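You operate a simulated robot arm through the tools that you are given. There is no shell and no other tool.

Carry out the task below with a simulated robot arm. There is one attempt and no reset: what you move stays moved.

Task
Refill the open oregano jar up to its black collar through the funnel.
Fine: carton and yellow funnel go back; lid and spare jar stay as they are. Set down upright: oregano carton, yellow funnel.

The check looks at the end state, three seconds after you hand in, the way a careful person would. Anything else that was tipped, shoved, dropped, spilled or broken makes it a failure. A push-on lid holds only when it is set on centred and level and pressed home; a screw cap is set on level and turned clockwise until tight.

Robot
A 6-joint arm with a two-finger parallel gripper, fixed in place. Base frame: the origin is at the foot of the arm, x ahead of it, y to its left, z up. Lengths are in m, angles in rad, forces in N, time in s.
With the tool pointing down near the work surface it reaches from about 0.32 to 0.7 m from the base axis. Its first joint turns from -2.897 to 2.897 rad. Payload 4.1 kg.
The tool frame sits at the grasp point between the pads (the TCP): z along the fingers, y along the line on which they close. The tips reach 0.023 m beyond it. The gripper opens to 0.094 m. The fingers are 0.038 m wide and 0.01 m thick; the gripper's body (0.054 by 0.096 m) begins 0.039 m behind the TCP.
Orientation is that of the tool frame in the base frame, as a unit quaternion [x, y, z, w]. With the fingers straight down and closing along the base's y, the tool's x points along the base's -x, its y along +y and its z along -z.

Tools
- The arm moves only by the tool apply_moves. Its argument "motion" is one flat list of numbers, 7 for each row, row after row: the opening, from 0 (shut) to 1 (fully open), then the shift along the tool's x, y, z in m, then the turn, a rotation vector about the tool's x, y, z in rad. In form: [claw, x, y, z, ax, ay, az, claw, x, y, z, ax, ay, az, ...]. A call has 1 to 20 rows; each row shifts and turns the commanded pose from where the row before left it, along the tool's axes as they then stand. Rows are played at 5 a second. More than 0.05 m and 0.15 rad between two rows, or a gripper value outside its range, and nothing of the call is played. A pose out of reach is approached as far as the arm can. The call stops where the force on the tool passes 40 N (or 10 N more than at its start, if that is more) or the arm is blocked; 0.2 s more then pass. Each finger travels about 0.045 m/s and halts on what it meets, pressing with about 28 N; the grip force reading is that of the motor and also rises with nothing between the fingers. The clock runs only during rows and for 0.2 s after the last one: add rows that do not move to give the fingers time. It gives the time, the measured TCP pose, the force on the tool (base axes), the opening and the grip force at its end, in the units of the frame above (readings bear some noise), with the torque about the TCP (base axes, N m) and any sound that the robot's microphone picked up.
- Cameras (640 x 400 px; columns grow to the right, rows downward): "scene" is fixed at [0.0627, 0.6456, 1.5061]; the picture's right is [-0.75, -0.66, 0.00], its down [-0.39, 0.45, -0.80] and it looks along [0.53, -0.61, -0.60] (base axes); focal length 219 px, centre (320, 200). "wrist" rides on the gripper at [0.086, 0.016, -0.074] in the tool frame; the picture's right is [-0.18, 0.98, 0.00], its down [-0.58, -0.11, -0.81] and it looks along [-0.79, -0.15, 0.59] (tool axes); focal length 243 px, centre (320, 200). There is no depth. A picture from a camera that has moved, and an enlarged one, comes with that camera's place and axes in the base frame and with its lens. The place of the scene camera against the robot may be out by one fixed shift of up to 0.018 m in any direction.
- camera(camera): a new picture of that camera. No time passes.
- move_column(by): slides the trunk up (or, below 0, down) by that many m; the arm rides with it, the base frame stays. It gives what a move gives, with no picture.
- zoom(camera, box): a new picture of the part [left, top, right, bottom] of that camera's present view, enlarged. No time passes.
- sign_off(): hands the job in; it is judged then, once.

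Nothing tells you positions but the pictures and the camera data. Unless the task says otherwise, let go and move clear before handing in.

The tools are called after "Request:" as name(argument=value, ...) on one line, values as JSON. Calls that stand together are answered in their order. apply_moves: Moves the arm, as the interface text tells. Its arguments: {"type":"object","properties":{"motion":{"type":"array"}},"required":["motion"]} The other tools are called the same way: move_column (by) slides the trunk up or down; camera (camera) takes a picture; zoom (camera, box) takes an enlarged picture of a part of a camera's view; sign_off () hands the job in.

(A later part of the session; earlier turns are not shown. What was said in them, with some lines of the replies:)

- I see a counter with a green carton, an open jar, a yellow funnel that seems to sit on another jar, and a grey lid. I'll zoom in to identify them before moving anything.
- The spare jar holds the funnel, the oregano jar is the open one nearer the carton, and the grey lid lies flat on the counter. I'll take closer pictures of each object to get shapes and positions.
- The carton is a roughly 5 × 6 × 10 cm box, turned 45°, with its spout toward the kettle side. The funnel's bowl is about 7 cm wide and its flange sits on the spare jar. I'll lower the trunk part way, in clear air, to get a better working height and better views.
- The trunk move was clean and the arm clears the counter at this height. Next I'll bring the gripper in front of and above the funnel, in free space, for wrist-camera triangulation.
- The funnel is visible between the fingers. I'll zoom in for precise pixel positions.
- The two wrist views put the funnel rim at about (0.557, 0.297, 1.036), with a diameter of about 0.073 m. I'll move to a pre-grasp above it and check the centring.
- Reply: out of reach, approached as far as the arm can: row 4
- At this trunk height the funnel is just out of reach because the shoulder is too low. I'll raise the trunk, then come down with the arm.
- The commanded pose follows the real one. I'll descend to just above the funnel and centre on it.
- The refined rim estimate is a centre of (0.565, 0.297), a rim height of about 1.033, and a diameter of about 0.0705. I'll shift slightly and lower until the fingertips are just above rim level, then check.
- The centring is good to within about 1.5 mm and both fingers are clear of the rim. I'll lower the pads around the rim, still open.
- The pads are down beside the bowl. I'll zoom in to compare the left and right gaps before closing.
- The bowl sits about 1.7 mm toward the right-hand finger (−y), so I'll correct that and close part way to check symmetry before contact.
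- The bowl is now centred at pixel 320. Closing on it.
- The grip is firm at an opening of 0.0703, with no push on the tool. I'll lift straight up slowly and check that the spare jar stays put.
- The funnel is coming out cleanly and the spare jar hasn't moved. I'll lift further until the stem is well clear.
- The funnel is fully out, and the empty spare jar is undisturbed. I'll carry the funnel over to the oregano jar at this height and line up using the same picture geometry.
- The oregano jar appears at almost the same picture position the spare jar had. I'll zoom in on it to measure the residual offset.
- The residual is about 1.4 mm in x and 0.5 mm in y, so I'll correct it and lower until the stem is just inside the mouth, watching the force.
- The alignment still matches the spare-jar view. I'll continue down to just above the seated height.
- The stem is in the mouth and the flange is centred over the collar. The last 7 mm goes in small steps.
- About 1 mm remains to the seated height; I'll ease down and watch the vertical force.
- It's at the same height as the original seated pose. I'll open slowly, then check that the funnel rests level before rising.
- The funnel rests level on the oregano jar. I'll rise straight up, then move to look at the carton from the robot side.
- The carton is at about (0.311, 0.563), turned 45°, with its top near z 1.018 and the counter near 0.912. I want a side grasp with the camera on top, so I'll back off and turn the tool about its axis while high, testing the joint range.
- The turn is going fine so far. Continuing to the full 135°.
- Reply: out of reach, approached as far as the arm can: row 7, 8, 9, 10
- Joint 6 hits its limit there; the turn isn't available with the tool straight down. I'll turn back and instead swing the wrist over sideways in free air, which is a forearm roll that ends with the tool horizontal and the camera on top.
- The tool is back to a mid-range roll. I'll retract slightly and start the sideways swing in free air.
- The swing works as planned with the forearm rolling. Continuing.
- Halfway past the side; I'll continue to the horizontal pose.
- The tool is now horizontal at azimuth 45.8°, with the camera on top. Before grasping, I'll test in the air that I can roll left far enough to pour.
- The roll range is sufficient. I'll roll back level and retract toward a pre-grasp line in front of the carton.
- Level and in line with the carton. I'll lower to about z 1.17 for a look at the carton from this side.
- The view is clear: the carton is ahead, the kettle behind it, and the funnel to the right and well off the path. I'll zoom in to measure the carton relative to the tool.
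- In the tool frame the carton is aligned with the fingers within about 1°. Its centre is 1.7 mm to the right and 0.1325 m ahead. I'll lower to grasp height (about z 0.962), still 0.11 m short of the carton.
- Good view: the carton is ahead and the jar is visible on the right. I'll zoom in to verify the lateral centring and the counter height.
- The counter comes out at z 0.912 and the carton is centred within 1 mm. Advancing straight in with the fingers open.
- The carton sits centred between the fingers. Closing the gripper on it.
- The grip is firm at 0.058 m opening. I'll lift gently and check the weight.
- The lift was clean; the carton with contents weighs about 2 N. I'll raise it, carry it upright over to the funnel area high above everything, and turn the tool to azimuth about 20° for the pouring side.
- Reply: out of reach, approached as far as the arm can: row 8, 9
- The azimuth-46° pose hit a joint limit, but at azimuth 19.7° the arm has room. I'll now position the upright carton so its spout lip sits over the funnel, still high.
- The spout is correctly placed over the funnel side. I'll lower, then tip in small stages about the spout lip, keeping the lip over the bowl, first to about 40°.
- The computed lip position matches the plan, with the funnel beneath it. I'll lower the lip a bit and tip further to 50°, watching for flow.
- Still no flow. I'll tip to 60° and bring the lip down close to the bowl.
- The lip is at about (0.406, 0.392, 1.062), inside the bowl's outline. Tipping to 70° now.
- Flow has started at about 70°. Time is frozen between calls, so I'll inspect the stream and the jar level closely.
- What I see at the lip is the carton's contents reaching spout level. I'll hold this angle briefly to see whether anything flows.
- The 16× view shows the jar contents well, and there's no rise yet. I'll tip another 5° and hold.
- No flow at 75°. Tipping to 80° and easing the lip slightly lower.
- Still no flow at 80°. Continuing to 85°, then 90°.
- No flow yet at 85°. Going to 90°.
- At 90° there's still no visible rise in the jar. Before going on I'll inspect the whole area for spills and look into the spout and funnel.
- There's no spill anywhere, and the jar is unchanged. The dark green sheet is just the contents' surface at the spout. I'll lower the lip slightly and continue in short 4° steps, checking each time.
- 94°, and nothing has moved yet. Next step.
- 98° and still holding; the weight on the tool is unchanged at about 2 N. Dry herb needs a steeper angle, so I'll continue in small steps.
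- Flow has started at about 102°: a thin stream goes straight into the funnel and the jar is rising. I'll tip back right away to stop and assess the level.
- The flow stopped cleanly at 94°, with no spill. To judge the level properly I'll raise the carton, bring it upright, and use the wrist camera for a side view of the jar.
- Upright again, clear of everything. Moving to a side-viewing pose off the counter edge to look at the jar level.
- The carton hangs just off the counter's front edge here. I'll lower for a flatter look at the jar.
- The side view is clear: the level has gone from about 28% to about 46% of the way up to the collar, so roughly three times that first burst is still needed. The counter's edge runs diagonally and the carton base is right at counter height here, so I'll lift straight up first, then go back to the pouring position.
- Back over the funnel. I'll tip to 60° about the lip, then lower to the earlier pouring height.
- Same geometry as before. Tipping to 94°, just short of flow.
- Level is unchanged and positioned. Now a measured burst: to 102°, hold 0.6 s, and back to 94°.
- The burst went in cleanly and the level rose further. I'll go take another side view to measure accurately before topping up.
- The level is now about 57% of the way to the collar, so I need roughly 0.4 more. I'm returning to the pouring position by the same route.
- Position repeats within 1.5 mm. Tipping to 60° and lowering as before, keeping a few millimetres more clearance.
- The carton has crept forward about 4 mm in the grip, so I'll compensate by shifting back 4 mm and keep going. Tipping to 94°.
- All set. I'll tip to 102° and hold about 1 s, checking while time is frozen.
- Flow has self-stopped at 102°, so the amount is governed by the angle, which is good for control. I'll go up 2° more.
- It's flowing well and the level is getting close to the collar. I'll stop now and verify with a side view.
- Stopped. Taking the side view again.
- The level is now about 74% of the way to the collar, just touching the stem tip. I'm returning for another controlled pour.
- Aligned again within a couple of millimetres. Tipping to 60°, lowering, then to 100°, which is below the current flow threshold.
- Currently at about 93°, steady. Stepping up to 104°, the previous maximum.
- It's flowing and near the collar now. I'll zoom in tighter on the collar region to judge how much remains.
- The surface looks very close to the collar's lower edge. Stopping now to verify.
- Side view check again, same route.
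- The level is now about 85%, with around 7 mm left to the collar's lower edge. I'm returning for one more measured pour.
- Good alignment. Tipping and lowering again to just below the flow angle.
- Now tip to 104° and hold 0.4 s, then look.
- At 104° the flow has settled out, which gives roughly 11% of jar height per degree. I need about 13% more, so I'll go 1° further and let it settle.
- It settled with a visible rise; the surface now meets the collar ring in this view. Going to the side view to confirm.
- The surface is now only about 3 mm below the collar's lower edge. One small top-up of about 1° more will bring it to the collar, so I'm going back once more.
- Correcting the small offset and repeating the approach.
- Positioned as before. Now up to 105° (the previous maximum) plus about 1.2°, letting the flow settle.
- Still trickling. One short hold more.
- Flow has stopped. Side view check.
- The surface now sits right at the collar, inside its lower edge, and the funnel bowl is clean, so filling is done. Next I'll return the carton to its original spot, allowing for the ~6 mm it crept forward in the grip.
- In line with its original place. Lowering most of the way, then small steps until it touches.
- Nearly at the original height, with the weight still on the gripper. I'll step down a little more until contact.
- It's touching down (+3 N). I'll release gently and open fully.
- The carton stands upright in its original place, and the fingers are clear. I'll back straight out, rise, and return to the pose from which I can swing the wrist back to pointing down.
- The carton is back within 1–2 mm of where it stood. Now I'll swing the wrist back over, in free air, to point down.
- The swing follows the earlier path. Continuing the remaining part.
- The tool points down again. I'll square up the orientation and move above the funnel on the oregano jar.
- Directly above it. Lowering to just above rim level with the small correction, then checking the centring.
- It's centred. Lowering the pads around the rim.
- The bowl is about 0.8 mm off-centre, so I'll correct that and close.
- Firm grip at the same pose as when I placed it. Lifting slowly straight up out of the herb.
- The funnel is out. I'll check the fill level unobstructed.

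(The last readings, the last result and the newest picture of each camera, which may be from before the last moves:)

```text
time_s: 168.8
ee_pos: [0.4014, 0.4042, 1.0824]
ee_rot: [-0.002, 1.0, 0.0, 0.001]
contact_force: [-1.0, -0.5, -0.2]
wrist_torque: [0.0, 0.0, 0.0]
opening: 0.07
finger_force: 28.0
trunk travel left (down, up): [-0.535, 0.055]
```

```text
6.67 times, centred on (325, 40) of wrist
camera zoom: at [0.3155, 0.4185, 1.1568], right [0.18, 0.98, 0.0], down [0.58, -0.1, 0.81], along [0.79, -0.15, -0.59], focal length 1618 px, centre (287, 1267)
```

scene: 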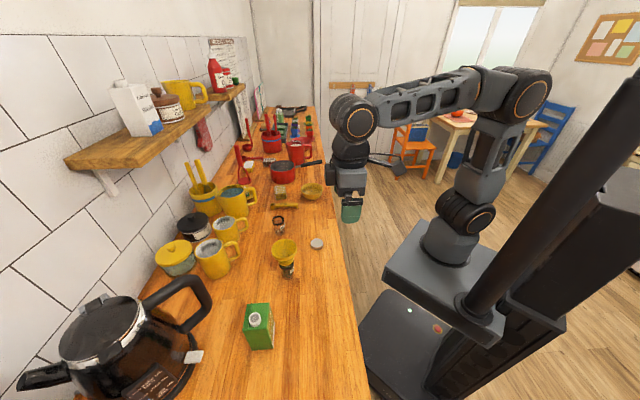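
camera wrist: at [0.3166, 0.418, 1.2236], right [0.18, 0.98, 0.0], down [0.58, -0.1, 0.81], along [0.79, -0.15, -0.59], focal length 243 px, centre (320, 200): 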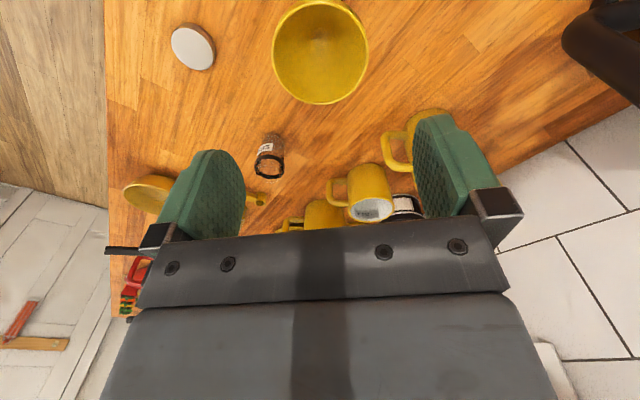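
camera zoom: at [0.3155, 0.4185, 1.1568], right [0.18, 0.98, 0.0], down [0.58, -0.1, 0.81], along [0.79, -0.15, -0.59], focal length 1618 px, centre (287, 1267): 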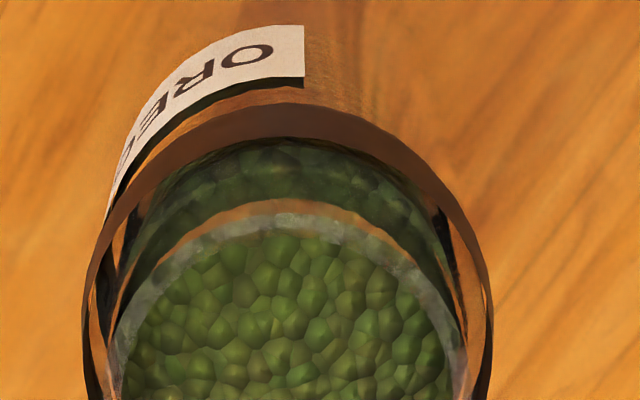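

The fill sits right at the collar, just above its lower edge, with nothing spilled. I'll lift the funnel clear and carry it back over the spare jar.

Request:
apply_moves(motion=[0.6, 0, 0, -0.02, 0, 0, 0, 0.6, 0, 0, -0.02, 0, 0, 0, 0.6, 0, 0, -0.0194, 0, 0, 0, 0.6, -0.03286, -0.0213, 0, 0, 0, 0, 0.6, -0.03286, -0.0213, 0, 0, 0, 0, 0.6, -0.03286, -0.0213, 0, 0, 0, 0, 0.6, -0.03286, -0.0213, 0, 0, 0, 0, 0.6, -0.03286, -0.0213, 0, 0, 0, 0, 0.6, 0, 0, 0, 0, 0, 0])

Request:
zoom(camera="wrist", box=[190, 0, 450, 250])

Request:
zoom(camera="wrist", box=[280, 0, 360, 64])

Request:
zoom(camera="scene", box=[240, 140, 340, 245])

```text
time_s: 170.8
ee_pos: [0.5664, 0.2985, 1.1419]
ee_rot: [-0.002, 1.0, -0.001, 0.0]
contact_force: [0.5, 0.6, -1.0]
wrist_torque: [0.01, -0.01, 0.0]
opening: 0.0703
finger_force: 28.0
trunk travel left (down, up): [-0.535, 0.055]
```

```text
1.60 times, centred on (320, 125) of wrist
camera zoom: at [0.4807, 0.3125, 1.2166], right [0.18, 0.98, 0.0], down [0.58, -0.1, 0.81], along [0.79, -0.15, -0.59], focal length 388 px, centre (320, 320)
```

zoom: 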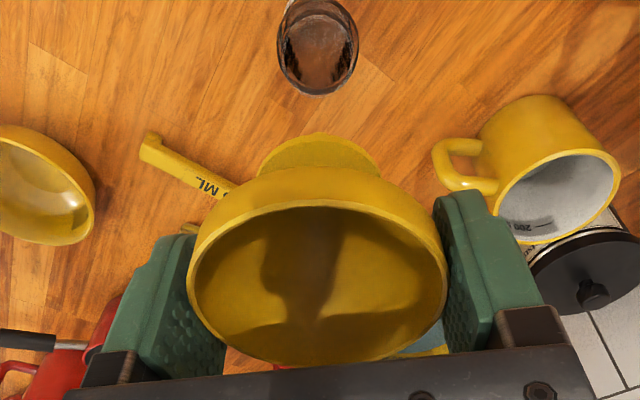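

```text
6.25 times, centred on (320, 32) of wrist
camera zoom: at [0.4807, 0.3125, 1.2166], right [0.18, 0.98, 0.0], down [0.58, -0.1, 0.81], along [0.79, -0.15, -0.59], focal length 1516 px, centre (320, 1250)
```

zoom: 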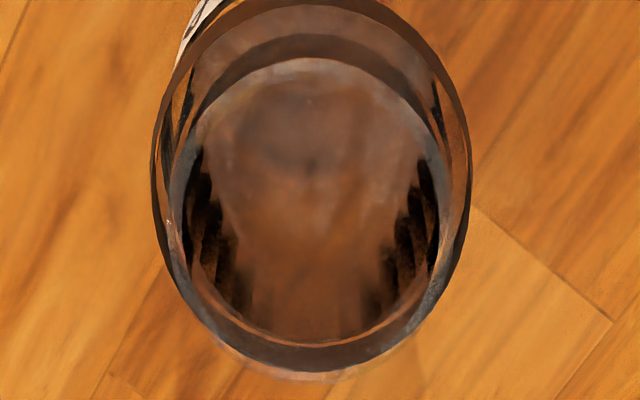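

```text
3.81 times, centred on (290, 192) of scene
camera zoom: at [0.0627, 0.6456, 1.5061], right [-0.75, -0.66, 0.0], down [-0.39, 0.45, -0.8], along [0.53, -0.61, -0.6], focal length 833 px, centre (434, 229)
```

zoom: 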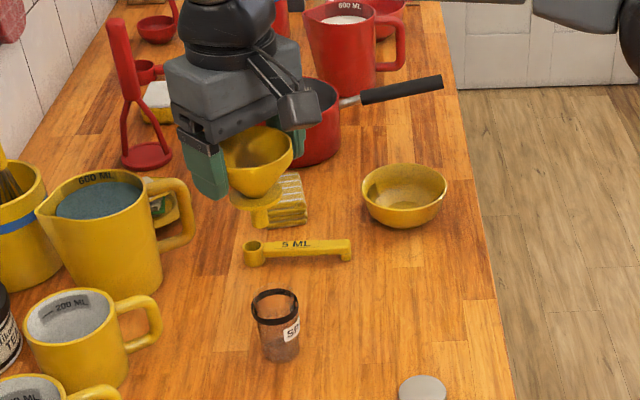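

Alignment matches the original pickup view within 1 mm. I'll correct that and lower the stem toward the mouth.

Request:
apply_moves(motion=[0.6, 0.0009, -0.0005, 0.02, 0, 0, 0, 0.6, 0, 0, 0.02, 0, 0, 0, 0.6, 0, 0, 0.015, 0, 0, 0, 0.6, 0, 0, 0.015, 0, 0, 0, 0.6, 0, 0, 0, 0, 0, 0])

Request:
zoom(camera="wrist", box=[190, 0, 450, 250])

Request:
zoom(camera="scene", box=[250, 170, 320, 245])

```text
time_s: 172.0
ee_pos: [0.5656, 0.2981, 1.0705]
ee_rot: [-0.002, 1.0, -0.001, 0.001]
contact_force: [-0.2, -0.1, -0.3]
wrist_torque: [-0.02, 0.0, 0.01]
opening: 0.0704
finger_force: 27.8
trunk travel left (down, up): [-0.535, 0.055]
```

```text
1.60 times, centred on (320, 125) of wrist
camera zoom: at [0.4798, 0.3124, 1.1459], right [0.18, 0.98, 0.0], down [0.58, -0.1, 0.81], along [0.79, -0.15, -0.59], focal length 388 px, centre (320, 320)
```

zoom: 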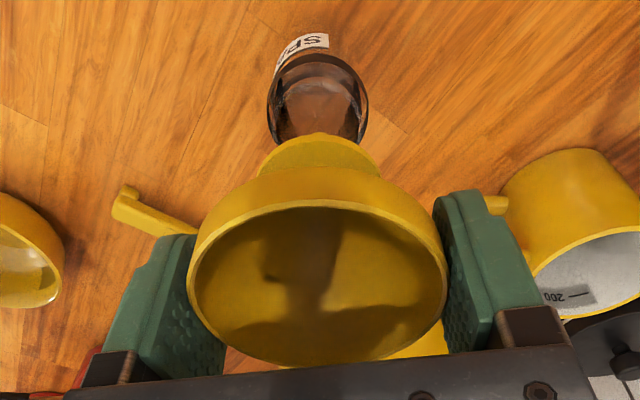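

```text
5.33 times, centred on (285, 208) of scene
camera zoom: at [0.0627, 0.6456, 1.5061], right [-0.75, -0.66, 0.0], down [-0.39, 0.45, -0.8], along [0.53, -0.61, -0.6], focal length 1166 px, centre (507, 160)
```

zoom: 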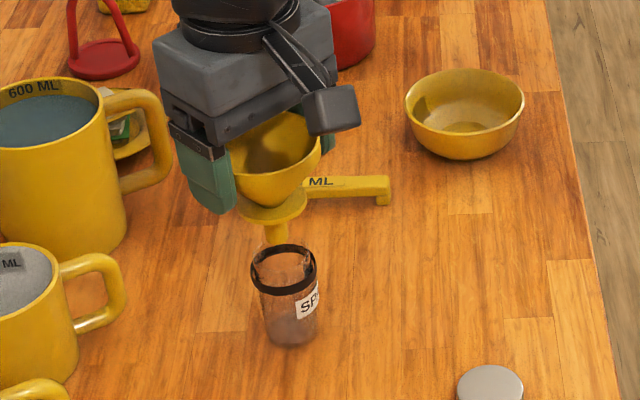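

This is the same picture as on removal. Continuing down in small steps with a 0.5 mm sideways correction.

Request:
apply_moves(motion=[0.6, 0, -0.0006, 0.012, 0, 0, 0, 0.6, 0, 0, 0.012, 0, 0, 0, 0.6, 0, 0, 0.008, 0, 0, 0, 0.6, 0, 0, 0.005, 0, 0, 0, 0.6, 0, 0, 0.003, 0, 0, 0, 0.6, 0, 0, 0.002, 0, 0, 0, 0.6, 0, 0, 0, 0, 0, 0])

Request:
zoom(camera="wrist", box=[190, 50, 450, 250])

Request:
zoom(camera="scene", box=[250, 170, 320, 245])

```text
time_s: 173.6
ee_pos: [0.566, 0.2973, 1.0304]
ee_rot: [-0.002, 1.0, -0.001, 0.001]
contact_force: [-0.6, 0.2, -0.7]
wrist_torque: [0.01, 0.01, 0.02]
opening: 0.0704
finger_force: 27.9
trunk travel left (down, up): [-0.535, 0.055]
```

```text
2.00 times, centred on (320, 150) of wrist
camera zoom: at [0.4802, 0.3116, 1.1043], right [0.18, 0.98, 0.0], down [0.58, -0.1, 0.81], along [0.79, -0.15, -0.59], focal length 485 px, centre (320, 300)
```

zoom: 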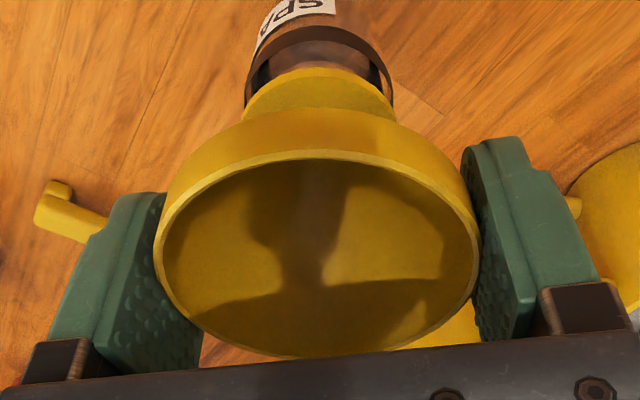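

```text
5.33 times, centred on (285, 208) of scene
camera zoom: at [0.0627, 0.6456, 1.5061], right [-0.75, -0.66, 0.0], down [-0.39, 0.45, -0.8], along [0.53, -0.61, -0.6], focal length 1166 px, centre (507, 160)
```

zoom: 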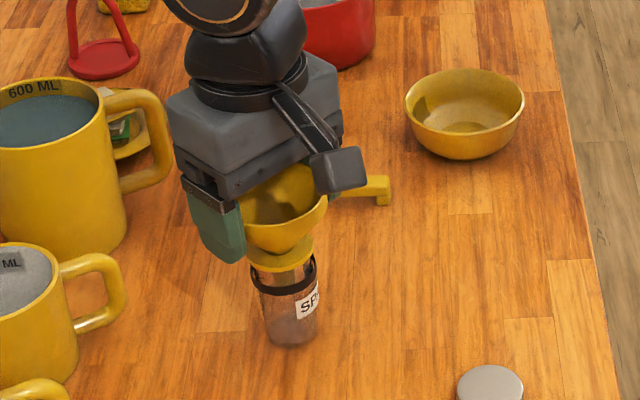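

2.4 mm to go. Easing it down.

Request:
apply_moves(motion=[0.6, 0.0006, 0, 0.0012, 0, 0, 0, 0.6, 0, 0, 0.001, 0, 0, 0, 0.6, 0, 0, 0, 0, 0, 0])

Request:
zoom(camera="wrist", box=[190, 50, 450, 250])

```text
time_s: 174.4
ee_pos: [0.5659, 0.2971, 1.0273]
ee_rot: [-0.001, 1.0, -0.002, 0.001]
contact_force: [0.3, -0.6, -0.9]
wrist_torque: [-0.02, 0.0, 0.03]
opening: 0.0703
finger_force: 28.4
trunk travel left (down, up): [-0.535, 0.055]
```

```text
2.00 times, centred on (320, 150) of wrist
camera zoom: at [0.4792, 0.3115, 1.1023], right [0.18, 0.98, 0.0], down [0.58, -0.1, 0.81], along [0.79, -0.15, -0.59], focal length 485 px, centre (320, 300)
```

zoom: 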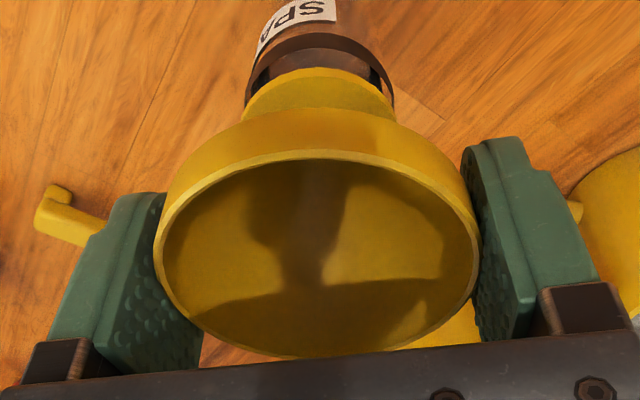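

It's within half a millimetre of the original seated pose. Final touch down and release.

Request:
apply_moves(motion=[0.6, 0, 0, 0.0005, 0, 0, 0, 0.6, 0, 0, 0, 0, 0, 0, 0.75, 0, 0, 0, 0, 0, 0, 0.8, 0, 0, 0, 0, 0, 0, 0.9, 0, 0, 0, 0, 0, 0, 1, 0, 0, 0, 0, 0, 0, 1, 0, 0, 0, 0, 0, 0])

Request:
zoom(camera="wrist", box=[190, 50, 450, 250])

Request:
zoom(camera="scene", box=[250, 170, 320, 245])

```text
time_s: 176.0
ee_pos: [0.5641, 0.2963, 1.027]
ee_rot: [-0.001, 1.0, -0.001, 0.001]
contact_force: [-0.7, 0.9, -0.4]
wrist_torque: [0.01, -0.03, 0.02]
opening: 0.0938
finger_force: 0.0
trunk travel left (down, up): [-0.535, 0.055]
```

```text
2.00 times, centred on (320, 150) of wrist
camera zoom: at [0.4794, 0.3116, 1.1017], right [0.18, 0.98, 0.0], down [0.58, -0.1, 0.81], along [0.79, -0.15, -0.59], focal length 485 px, centre (320, 300)
```

zoom: 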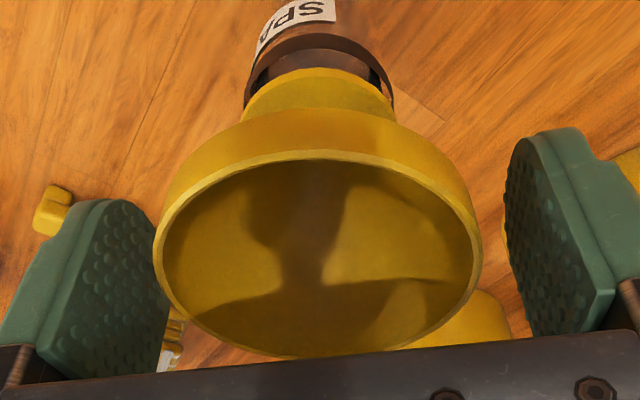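

```text
5.33 times, centred on (285, 208) of scene
camera zoom: at [0.0627, 0.6456, 1.5061], right [-0.75, -0.66, 0.0], down [-0.39, 0.45, -0.8], along [0.53, -0.61, -0.6], focal length 1166 px, centre (507, 160)
```

zoom: 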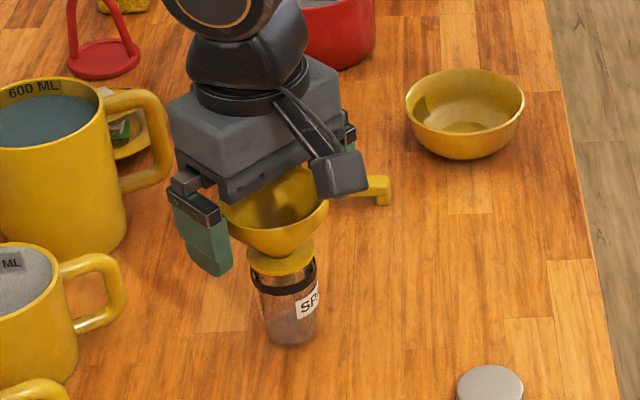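

The funnel stands upright on the spare jar as at the start. I'll rise straight up and withdraw.

Request:
apply_moves(motion=[1, 0, 0, -0.02, 0, 0, 0, 1, 0, 0, -0.03, 0, 0, 0, 1, 0, 0, -0.045, 0, 0, 0, 1, 0, 0, -0.045, 0, 0, 0, 1, 0.045, -0.015, 0, 0, 0, 0, 1, 0.045, -0.015, 0, 0, 0, 0, 1, 0.045, -0.015, 0, 0, 0, 0, 1, 0.045, -0.015, 0, 0, 0, 0, 1, 0.045, -0.015, -0.01, 0, 0, 0, 1, 0.045, -0.015, -0.02, 0, 0, 0, 1, 0.045, -0.015, -0.02, 0, 0, 0, 1, 0, 0, 0, 0, 0, 0])

Request:
camera(camera="scene")

Request:
zoom(camera="scene", box=[262, 190, 332, 290])

Request:
zoom(camera="scene", box=[275, 252, 300, 277])

Request:
zoom(camera="scene", box=[220, 230, 350, 370])

```text
refused: row 10 steps farther than a row can; nothing moved
```

```text
taken
```

scene: 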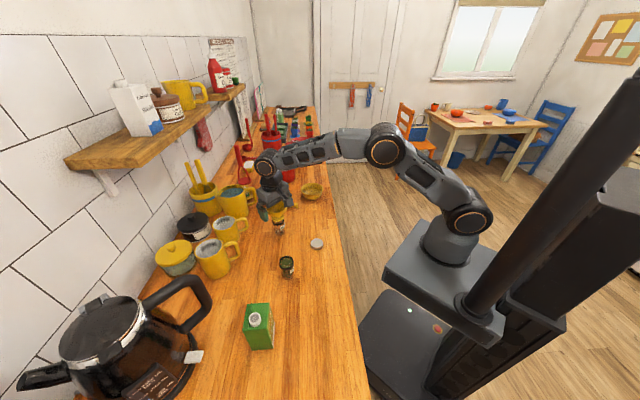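

```text
4.00 times, centred on (297, 240) of scene
camera zoom: at [0.0627, 0.6456, 1.5061], right [-0.75, -0.66, 0.0], down [-0.39, 0.45, -0.8], along [0.53, -0.61, -0.6], focal length 875 px, centre (412, 40)
```

zoom: 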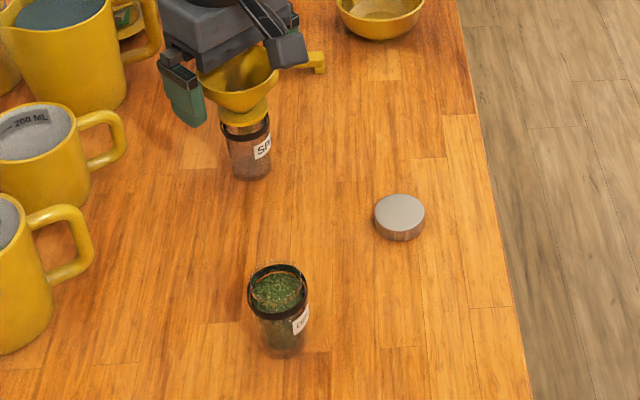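

```text
16.00 times, centred on (288, 264) of scene
camera zoom: at [0.0627, 0.6456, 1.5061], right [-0.75, -0.66, 0.0], down [-0.39, 0.45, -0.8], along [0.53, -0.61, -0.6], focal length 3500 px, centre (840, -832)
```

zoom: 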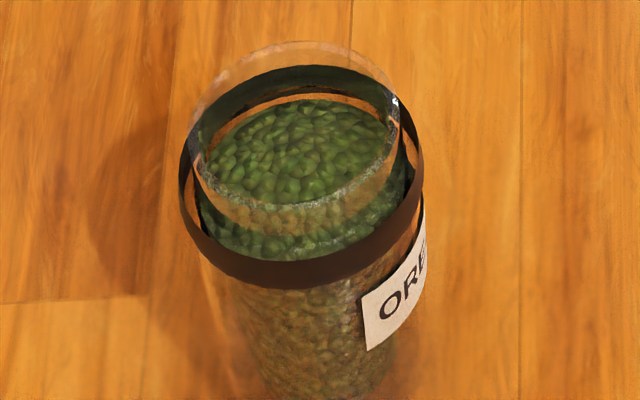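

```text
2.86 times, centred on (285, 300) of scene
camera zoom: at [0.0627, 0.6456, 1.5061], right [-0.75, -0.66, 0.0], down [-0.39, 0.45, -0.8], along [0.53, -0.61, -0.6], focal length 625 px, centre (420, -86)
```

zoom: 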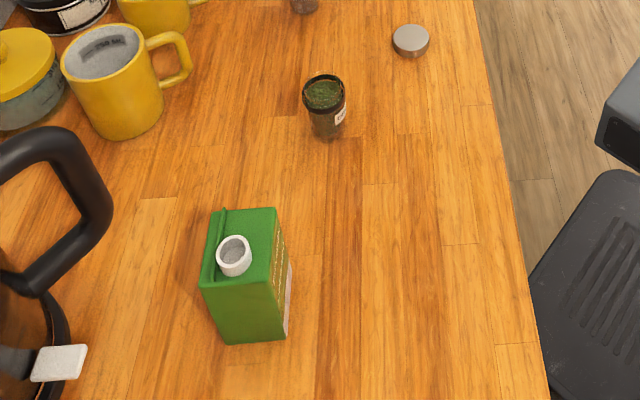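

That move was refused because one row stepped too far, and nothing moved. I'll repeat it with smaller steps: straight up, then back.

Request:
apply_moves(motion=[1, 0, 0, -0.02, 0, 0, 0, 1, 0, 0, -0.03, 0, 0, 0, 1, 0, 0, -0.04, 0, 0, 0, 1, 0, 0, -0.04, 0, 0, 0, 1, 0.04, 0.012, 0, 0, 0, 0, 1, 0.04, 0.012, 0, 0, 0, 0, 1, 0.04, 0.012, 0, 0, 0, 0, 1, 0.04, 0.012, 0, 0, 0, 0, 1, 0.04, 0.012, 0, 0, 0, 0, 1, 0.04, 0.012, 0, 0, 0, 0, 1, 0.04, 0.012, 0, 0, 0, 0, 1, 0.04, 0.012, 0, 0, 0, 0, 1, 0, 0, 0, 0, 0, 0])

Request:
camera(camera="wrist")

Request:
zoom(camera="scene", box=[220, 170, 350, 251])

```text
time_s: 178.8
ee_pos: [0.2443, 0.3933, 1.1559]
ee_rot: [-0.002, 1.0, -0.001, 0.001]
contact_force: [0.0, 0.7, 0.9]
wrist_torque: [0.04, 0.02, -0.05]
opening: 0.0939
finger_force: 0.0
trunk travel left (down, up): [-0.535, 0.055]
```

```text
taken
camera wrist: at [0.1585, 0.4077, 1.2304], right [0.18, 0.98, 0.0], down [0.58, -0.11, 0.81], along [0.79, -0.15, -0.59], focal length 243 px, centre (320, 200)
```

wrist: 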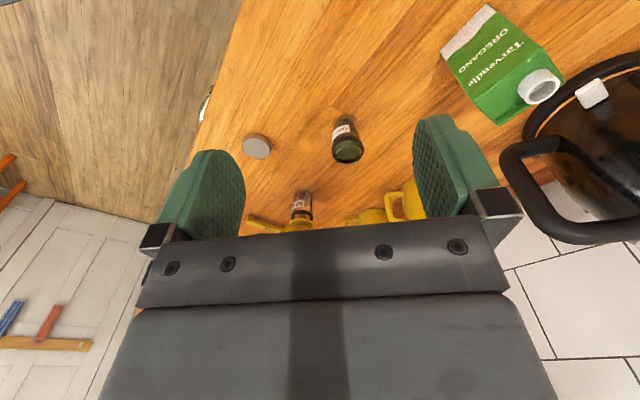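

```text
4.92 times, centred on (285, 210) of scene
camera zoom: at [0.0627, 0.6456, 1.5061], right [-0.75, -0.66, 0.0], down [-0.39, 0.45, -0.8], along [0.53, -0.61, -0.6], focal length 1077 px, centre (492, 148)
```

zoom: 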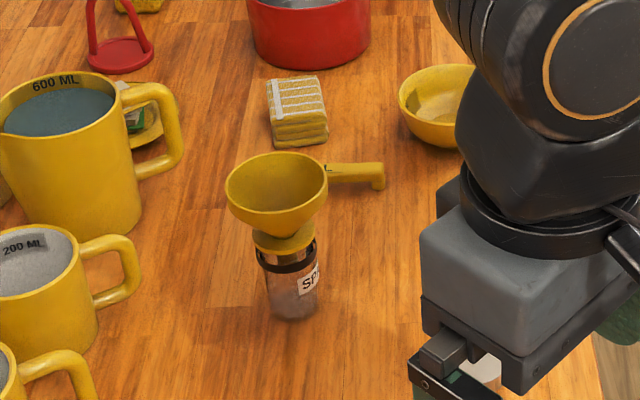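

The funnel and spare jar look exactly as at the start. I'll take one last low look at the jar level before handing in.

Request:
apply_moves(motion=[1, 0, 0, 0.045, 0, 0, 0, 1, 0, 0, 0.045, 0, 0, 0, 1, 0, 0, 0.045, 0, 0, 0, 1, 0, 0, 0.04, 0, 0, 0, 1, 0, 0, 0, 0, 0, 0])

Request:
camera(camera="wrist")

Request:
zoom(camera="wrist", box=[270, 110, 410, 230])

```text
time_s: 180.0
ee_pos: [0.2441, 0.392, 0.9818]
ee_rot: [-0.002, 1.0, -0.001, 0.002]
contact_force: [-0.3, 0.1, -0.7]
wrist_torque: [0.02, -0.01, -0.02]
opening: 0.0938
finger_force: 0.1
trunk travel left (down, up): [-0.535, 0.055]
```

```text
taken
camera wrist: at [0.1594, 0.4068, 1.0561], right [0.18, 0.98, 0.0], down [0.58, -0.1, 0.81], along [0.79, -0.15, -0.59], focal length 243 px, centre (320, 200)
```

wrist: 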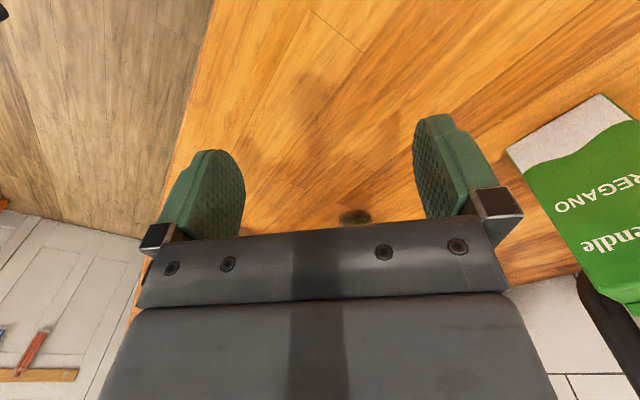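

```text
3.33 times, centred on (340, 170) of wrist
camera zoom: at [0.1594, 0.4068, 1.0561], right [0.18, 0.98, 0.0], down [0.58, -0.1, 0.81], along [0.79, -0.15, -0.59], focal length 809 px, centre (253, 300)
```

zoom: 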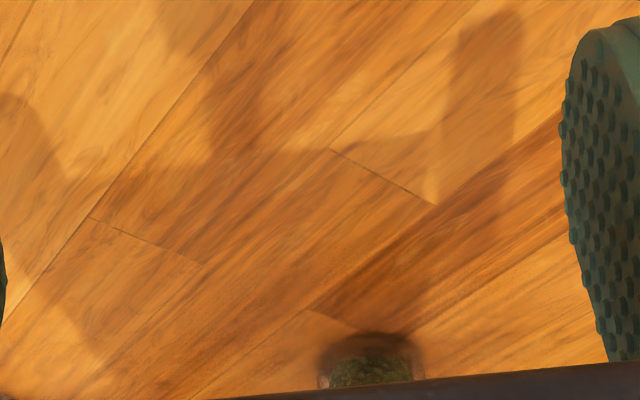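

Too low: the palm hides the jar. Raising a little for a better angle.

Request:
apply_moves(motion=[1, 0, 0, -0.03, 0, 0, 0, 1, 0, 0, -0.035, 0, 0, 0, 1, 0, 0, 0, 0, 0, 0])

Request:
zoom(camera="wrist", box=[290, 130, 390, 230])

```text
time_s: 180.8
ee_pos: [0.2451, 0.3925, 1.0456]
ee_rot: [-0.001, 1.0, -0.002, 0.001]
contact_force: [0.0, -0.7, 0.7]
wrist_torque: [-0.01, 0.0, 0.0]
opening: 0.0936
finger_force: 0.0
trunk travel left (down, up): [-0.535, 0.055]
```

```text
4.00 times, centred on (340, 180) of wrist
camera zoom: at [0.1593, 0.4072, 1.1212], right [0.18, 0.98, 0.0], down [0.58, -0.1, 0.81], along [0.79, -0.15, -0.59], focal length 970 px, centre (240, 280)
```

zoom: 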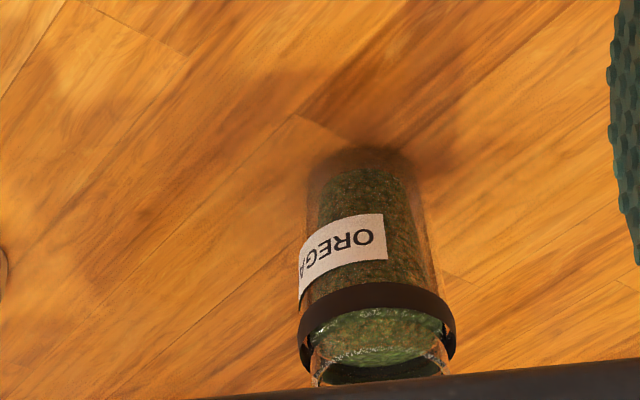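

The herb reaches the black collar, and nothing around the jar is disturbed. I'll withdraw to a clear parked pose near the start.

Request:
apply_moves(motion=[1, 0, 0, -0.045, 0, 0, 0, 1, 0, 0, -0.045, 0, 0, 0, 1, 0, 0, -0.045, 0, 0, 0, 1, 0, -0.04, -0.025, 0, 0, 0, 1, 0, -0.04, -0.025, 0, 0, 0, 1, 0, -0.04, -0.025, 0, 0, 0, 1, 0, -0.04, -0.025, 0, 0, 0, 1, 0, -0.04, 0, 0, 0, 0, 1, 0, 0, 0, 0, 0, 0, 1, 0, 0, 0, 0, 0, 0])

Request:
camera(camera="scene")

Request:
zoom(camera="scene", box=[220, 170, 350, 290])

Request:
zoom(camera="scene", box=[275, 252, 300, 277])

```text
time_s: 183.0
ee_pos: [0.2454, 0.1917, 1.2812]
ee_rot: [-0.002, 1.0, -0.002, 0.001]
contact_force: [0.5, -0.1, 0.1]
wrist_torque: [-0.02, 0.01, 0.01]
opening: 0.0938
finger_force: 0.0
trunk travel left (down, up): [-0.535, 0.055]
```

```text
taken
```

scene: 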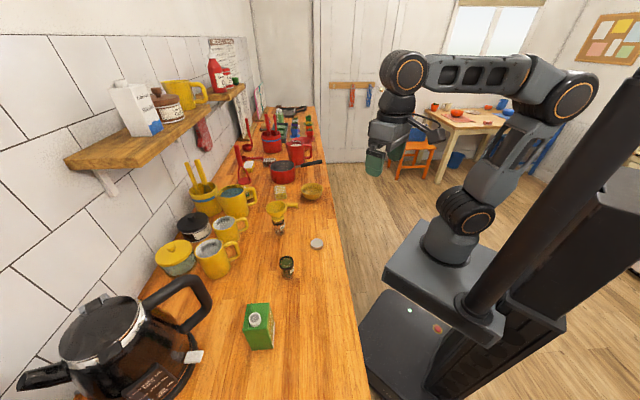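

```text
3.33 times, centred on (285, 230) of scene
camera zoom: at [0.0627, 0.6456, 1.5061], right [-0.75, -0.66, 0.0], down [-0.39, 0.45, -0.8], along [0.53, -0.61, -0.6], focal length 729 px, centre (437, 100)
```

zoom: 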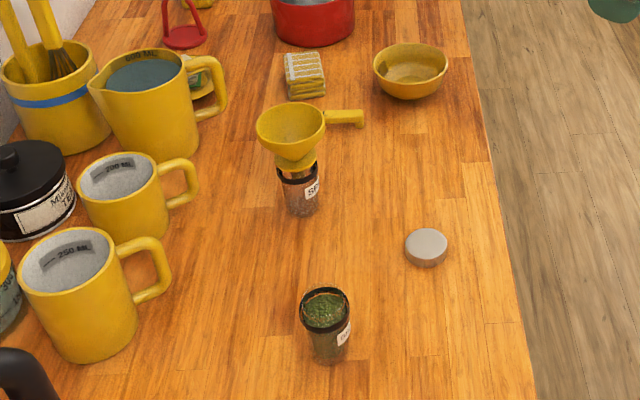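

```text
16.00 times, centred on (288, 264) of scene
camera zoom: at [0.0627, 0.6456, 1.5061], right [-0.75, -0.66, 0.0], down [-0.39, 0.45, -0.8], along [0.53, -0.61, -0.6], focal length 3500 px, centre (840, -832)
```

zoom: 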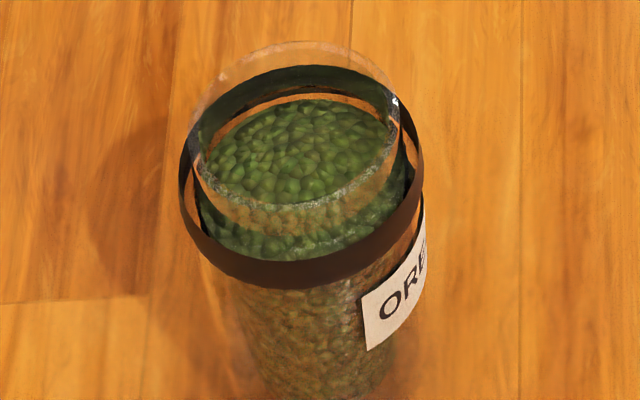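

The oregano jar is filled to its black collar. The carton stands upright in its old place and the funnel stands upright on the spare jar. The lid and everything else look untouched, there is no spill, and the arm is clear, so I'm handing in.

Request:
sign_off()

```text
The job is handed in.
```

I refilled the oregano jar through the funnel up to its black collar and handed the job in. I don't have the check's verdict.

- **Fill level:** the herb sits about 2 mm above the collar's lower edge, judged from several camera angles. I saw no spill on the counter or in the funnel bowl.
- **Oregano carton:** it stands upright within 1–2 mm of where it started. It slid about 6 mm in the grip while pouring, and I allowed for that when setting it down.
- **Yellow funnel:** it is back upright on the spare jar, in the same position as at the start.
- **Lid, spare jar and other items:** they look unmoved in the last pictures.

While I was checking the fill level from the side, the carton's base lightly touched the counter once. Nothing moved. The gripper is empty and the arm is parked clear of the counter items.
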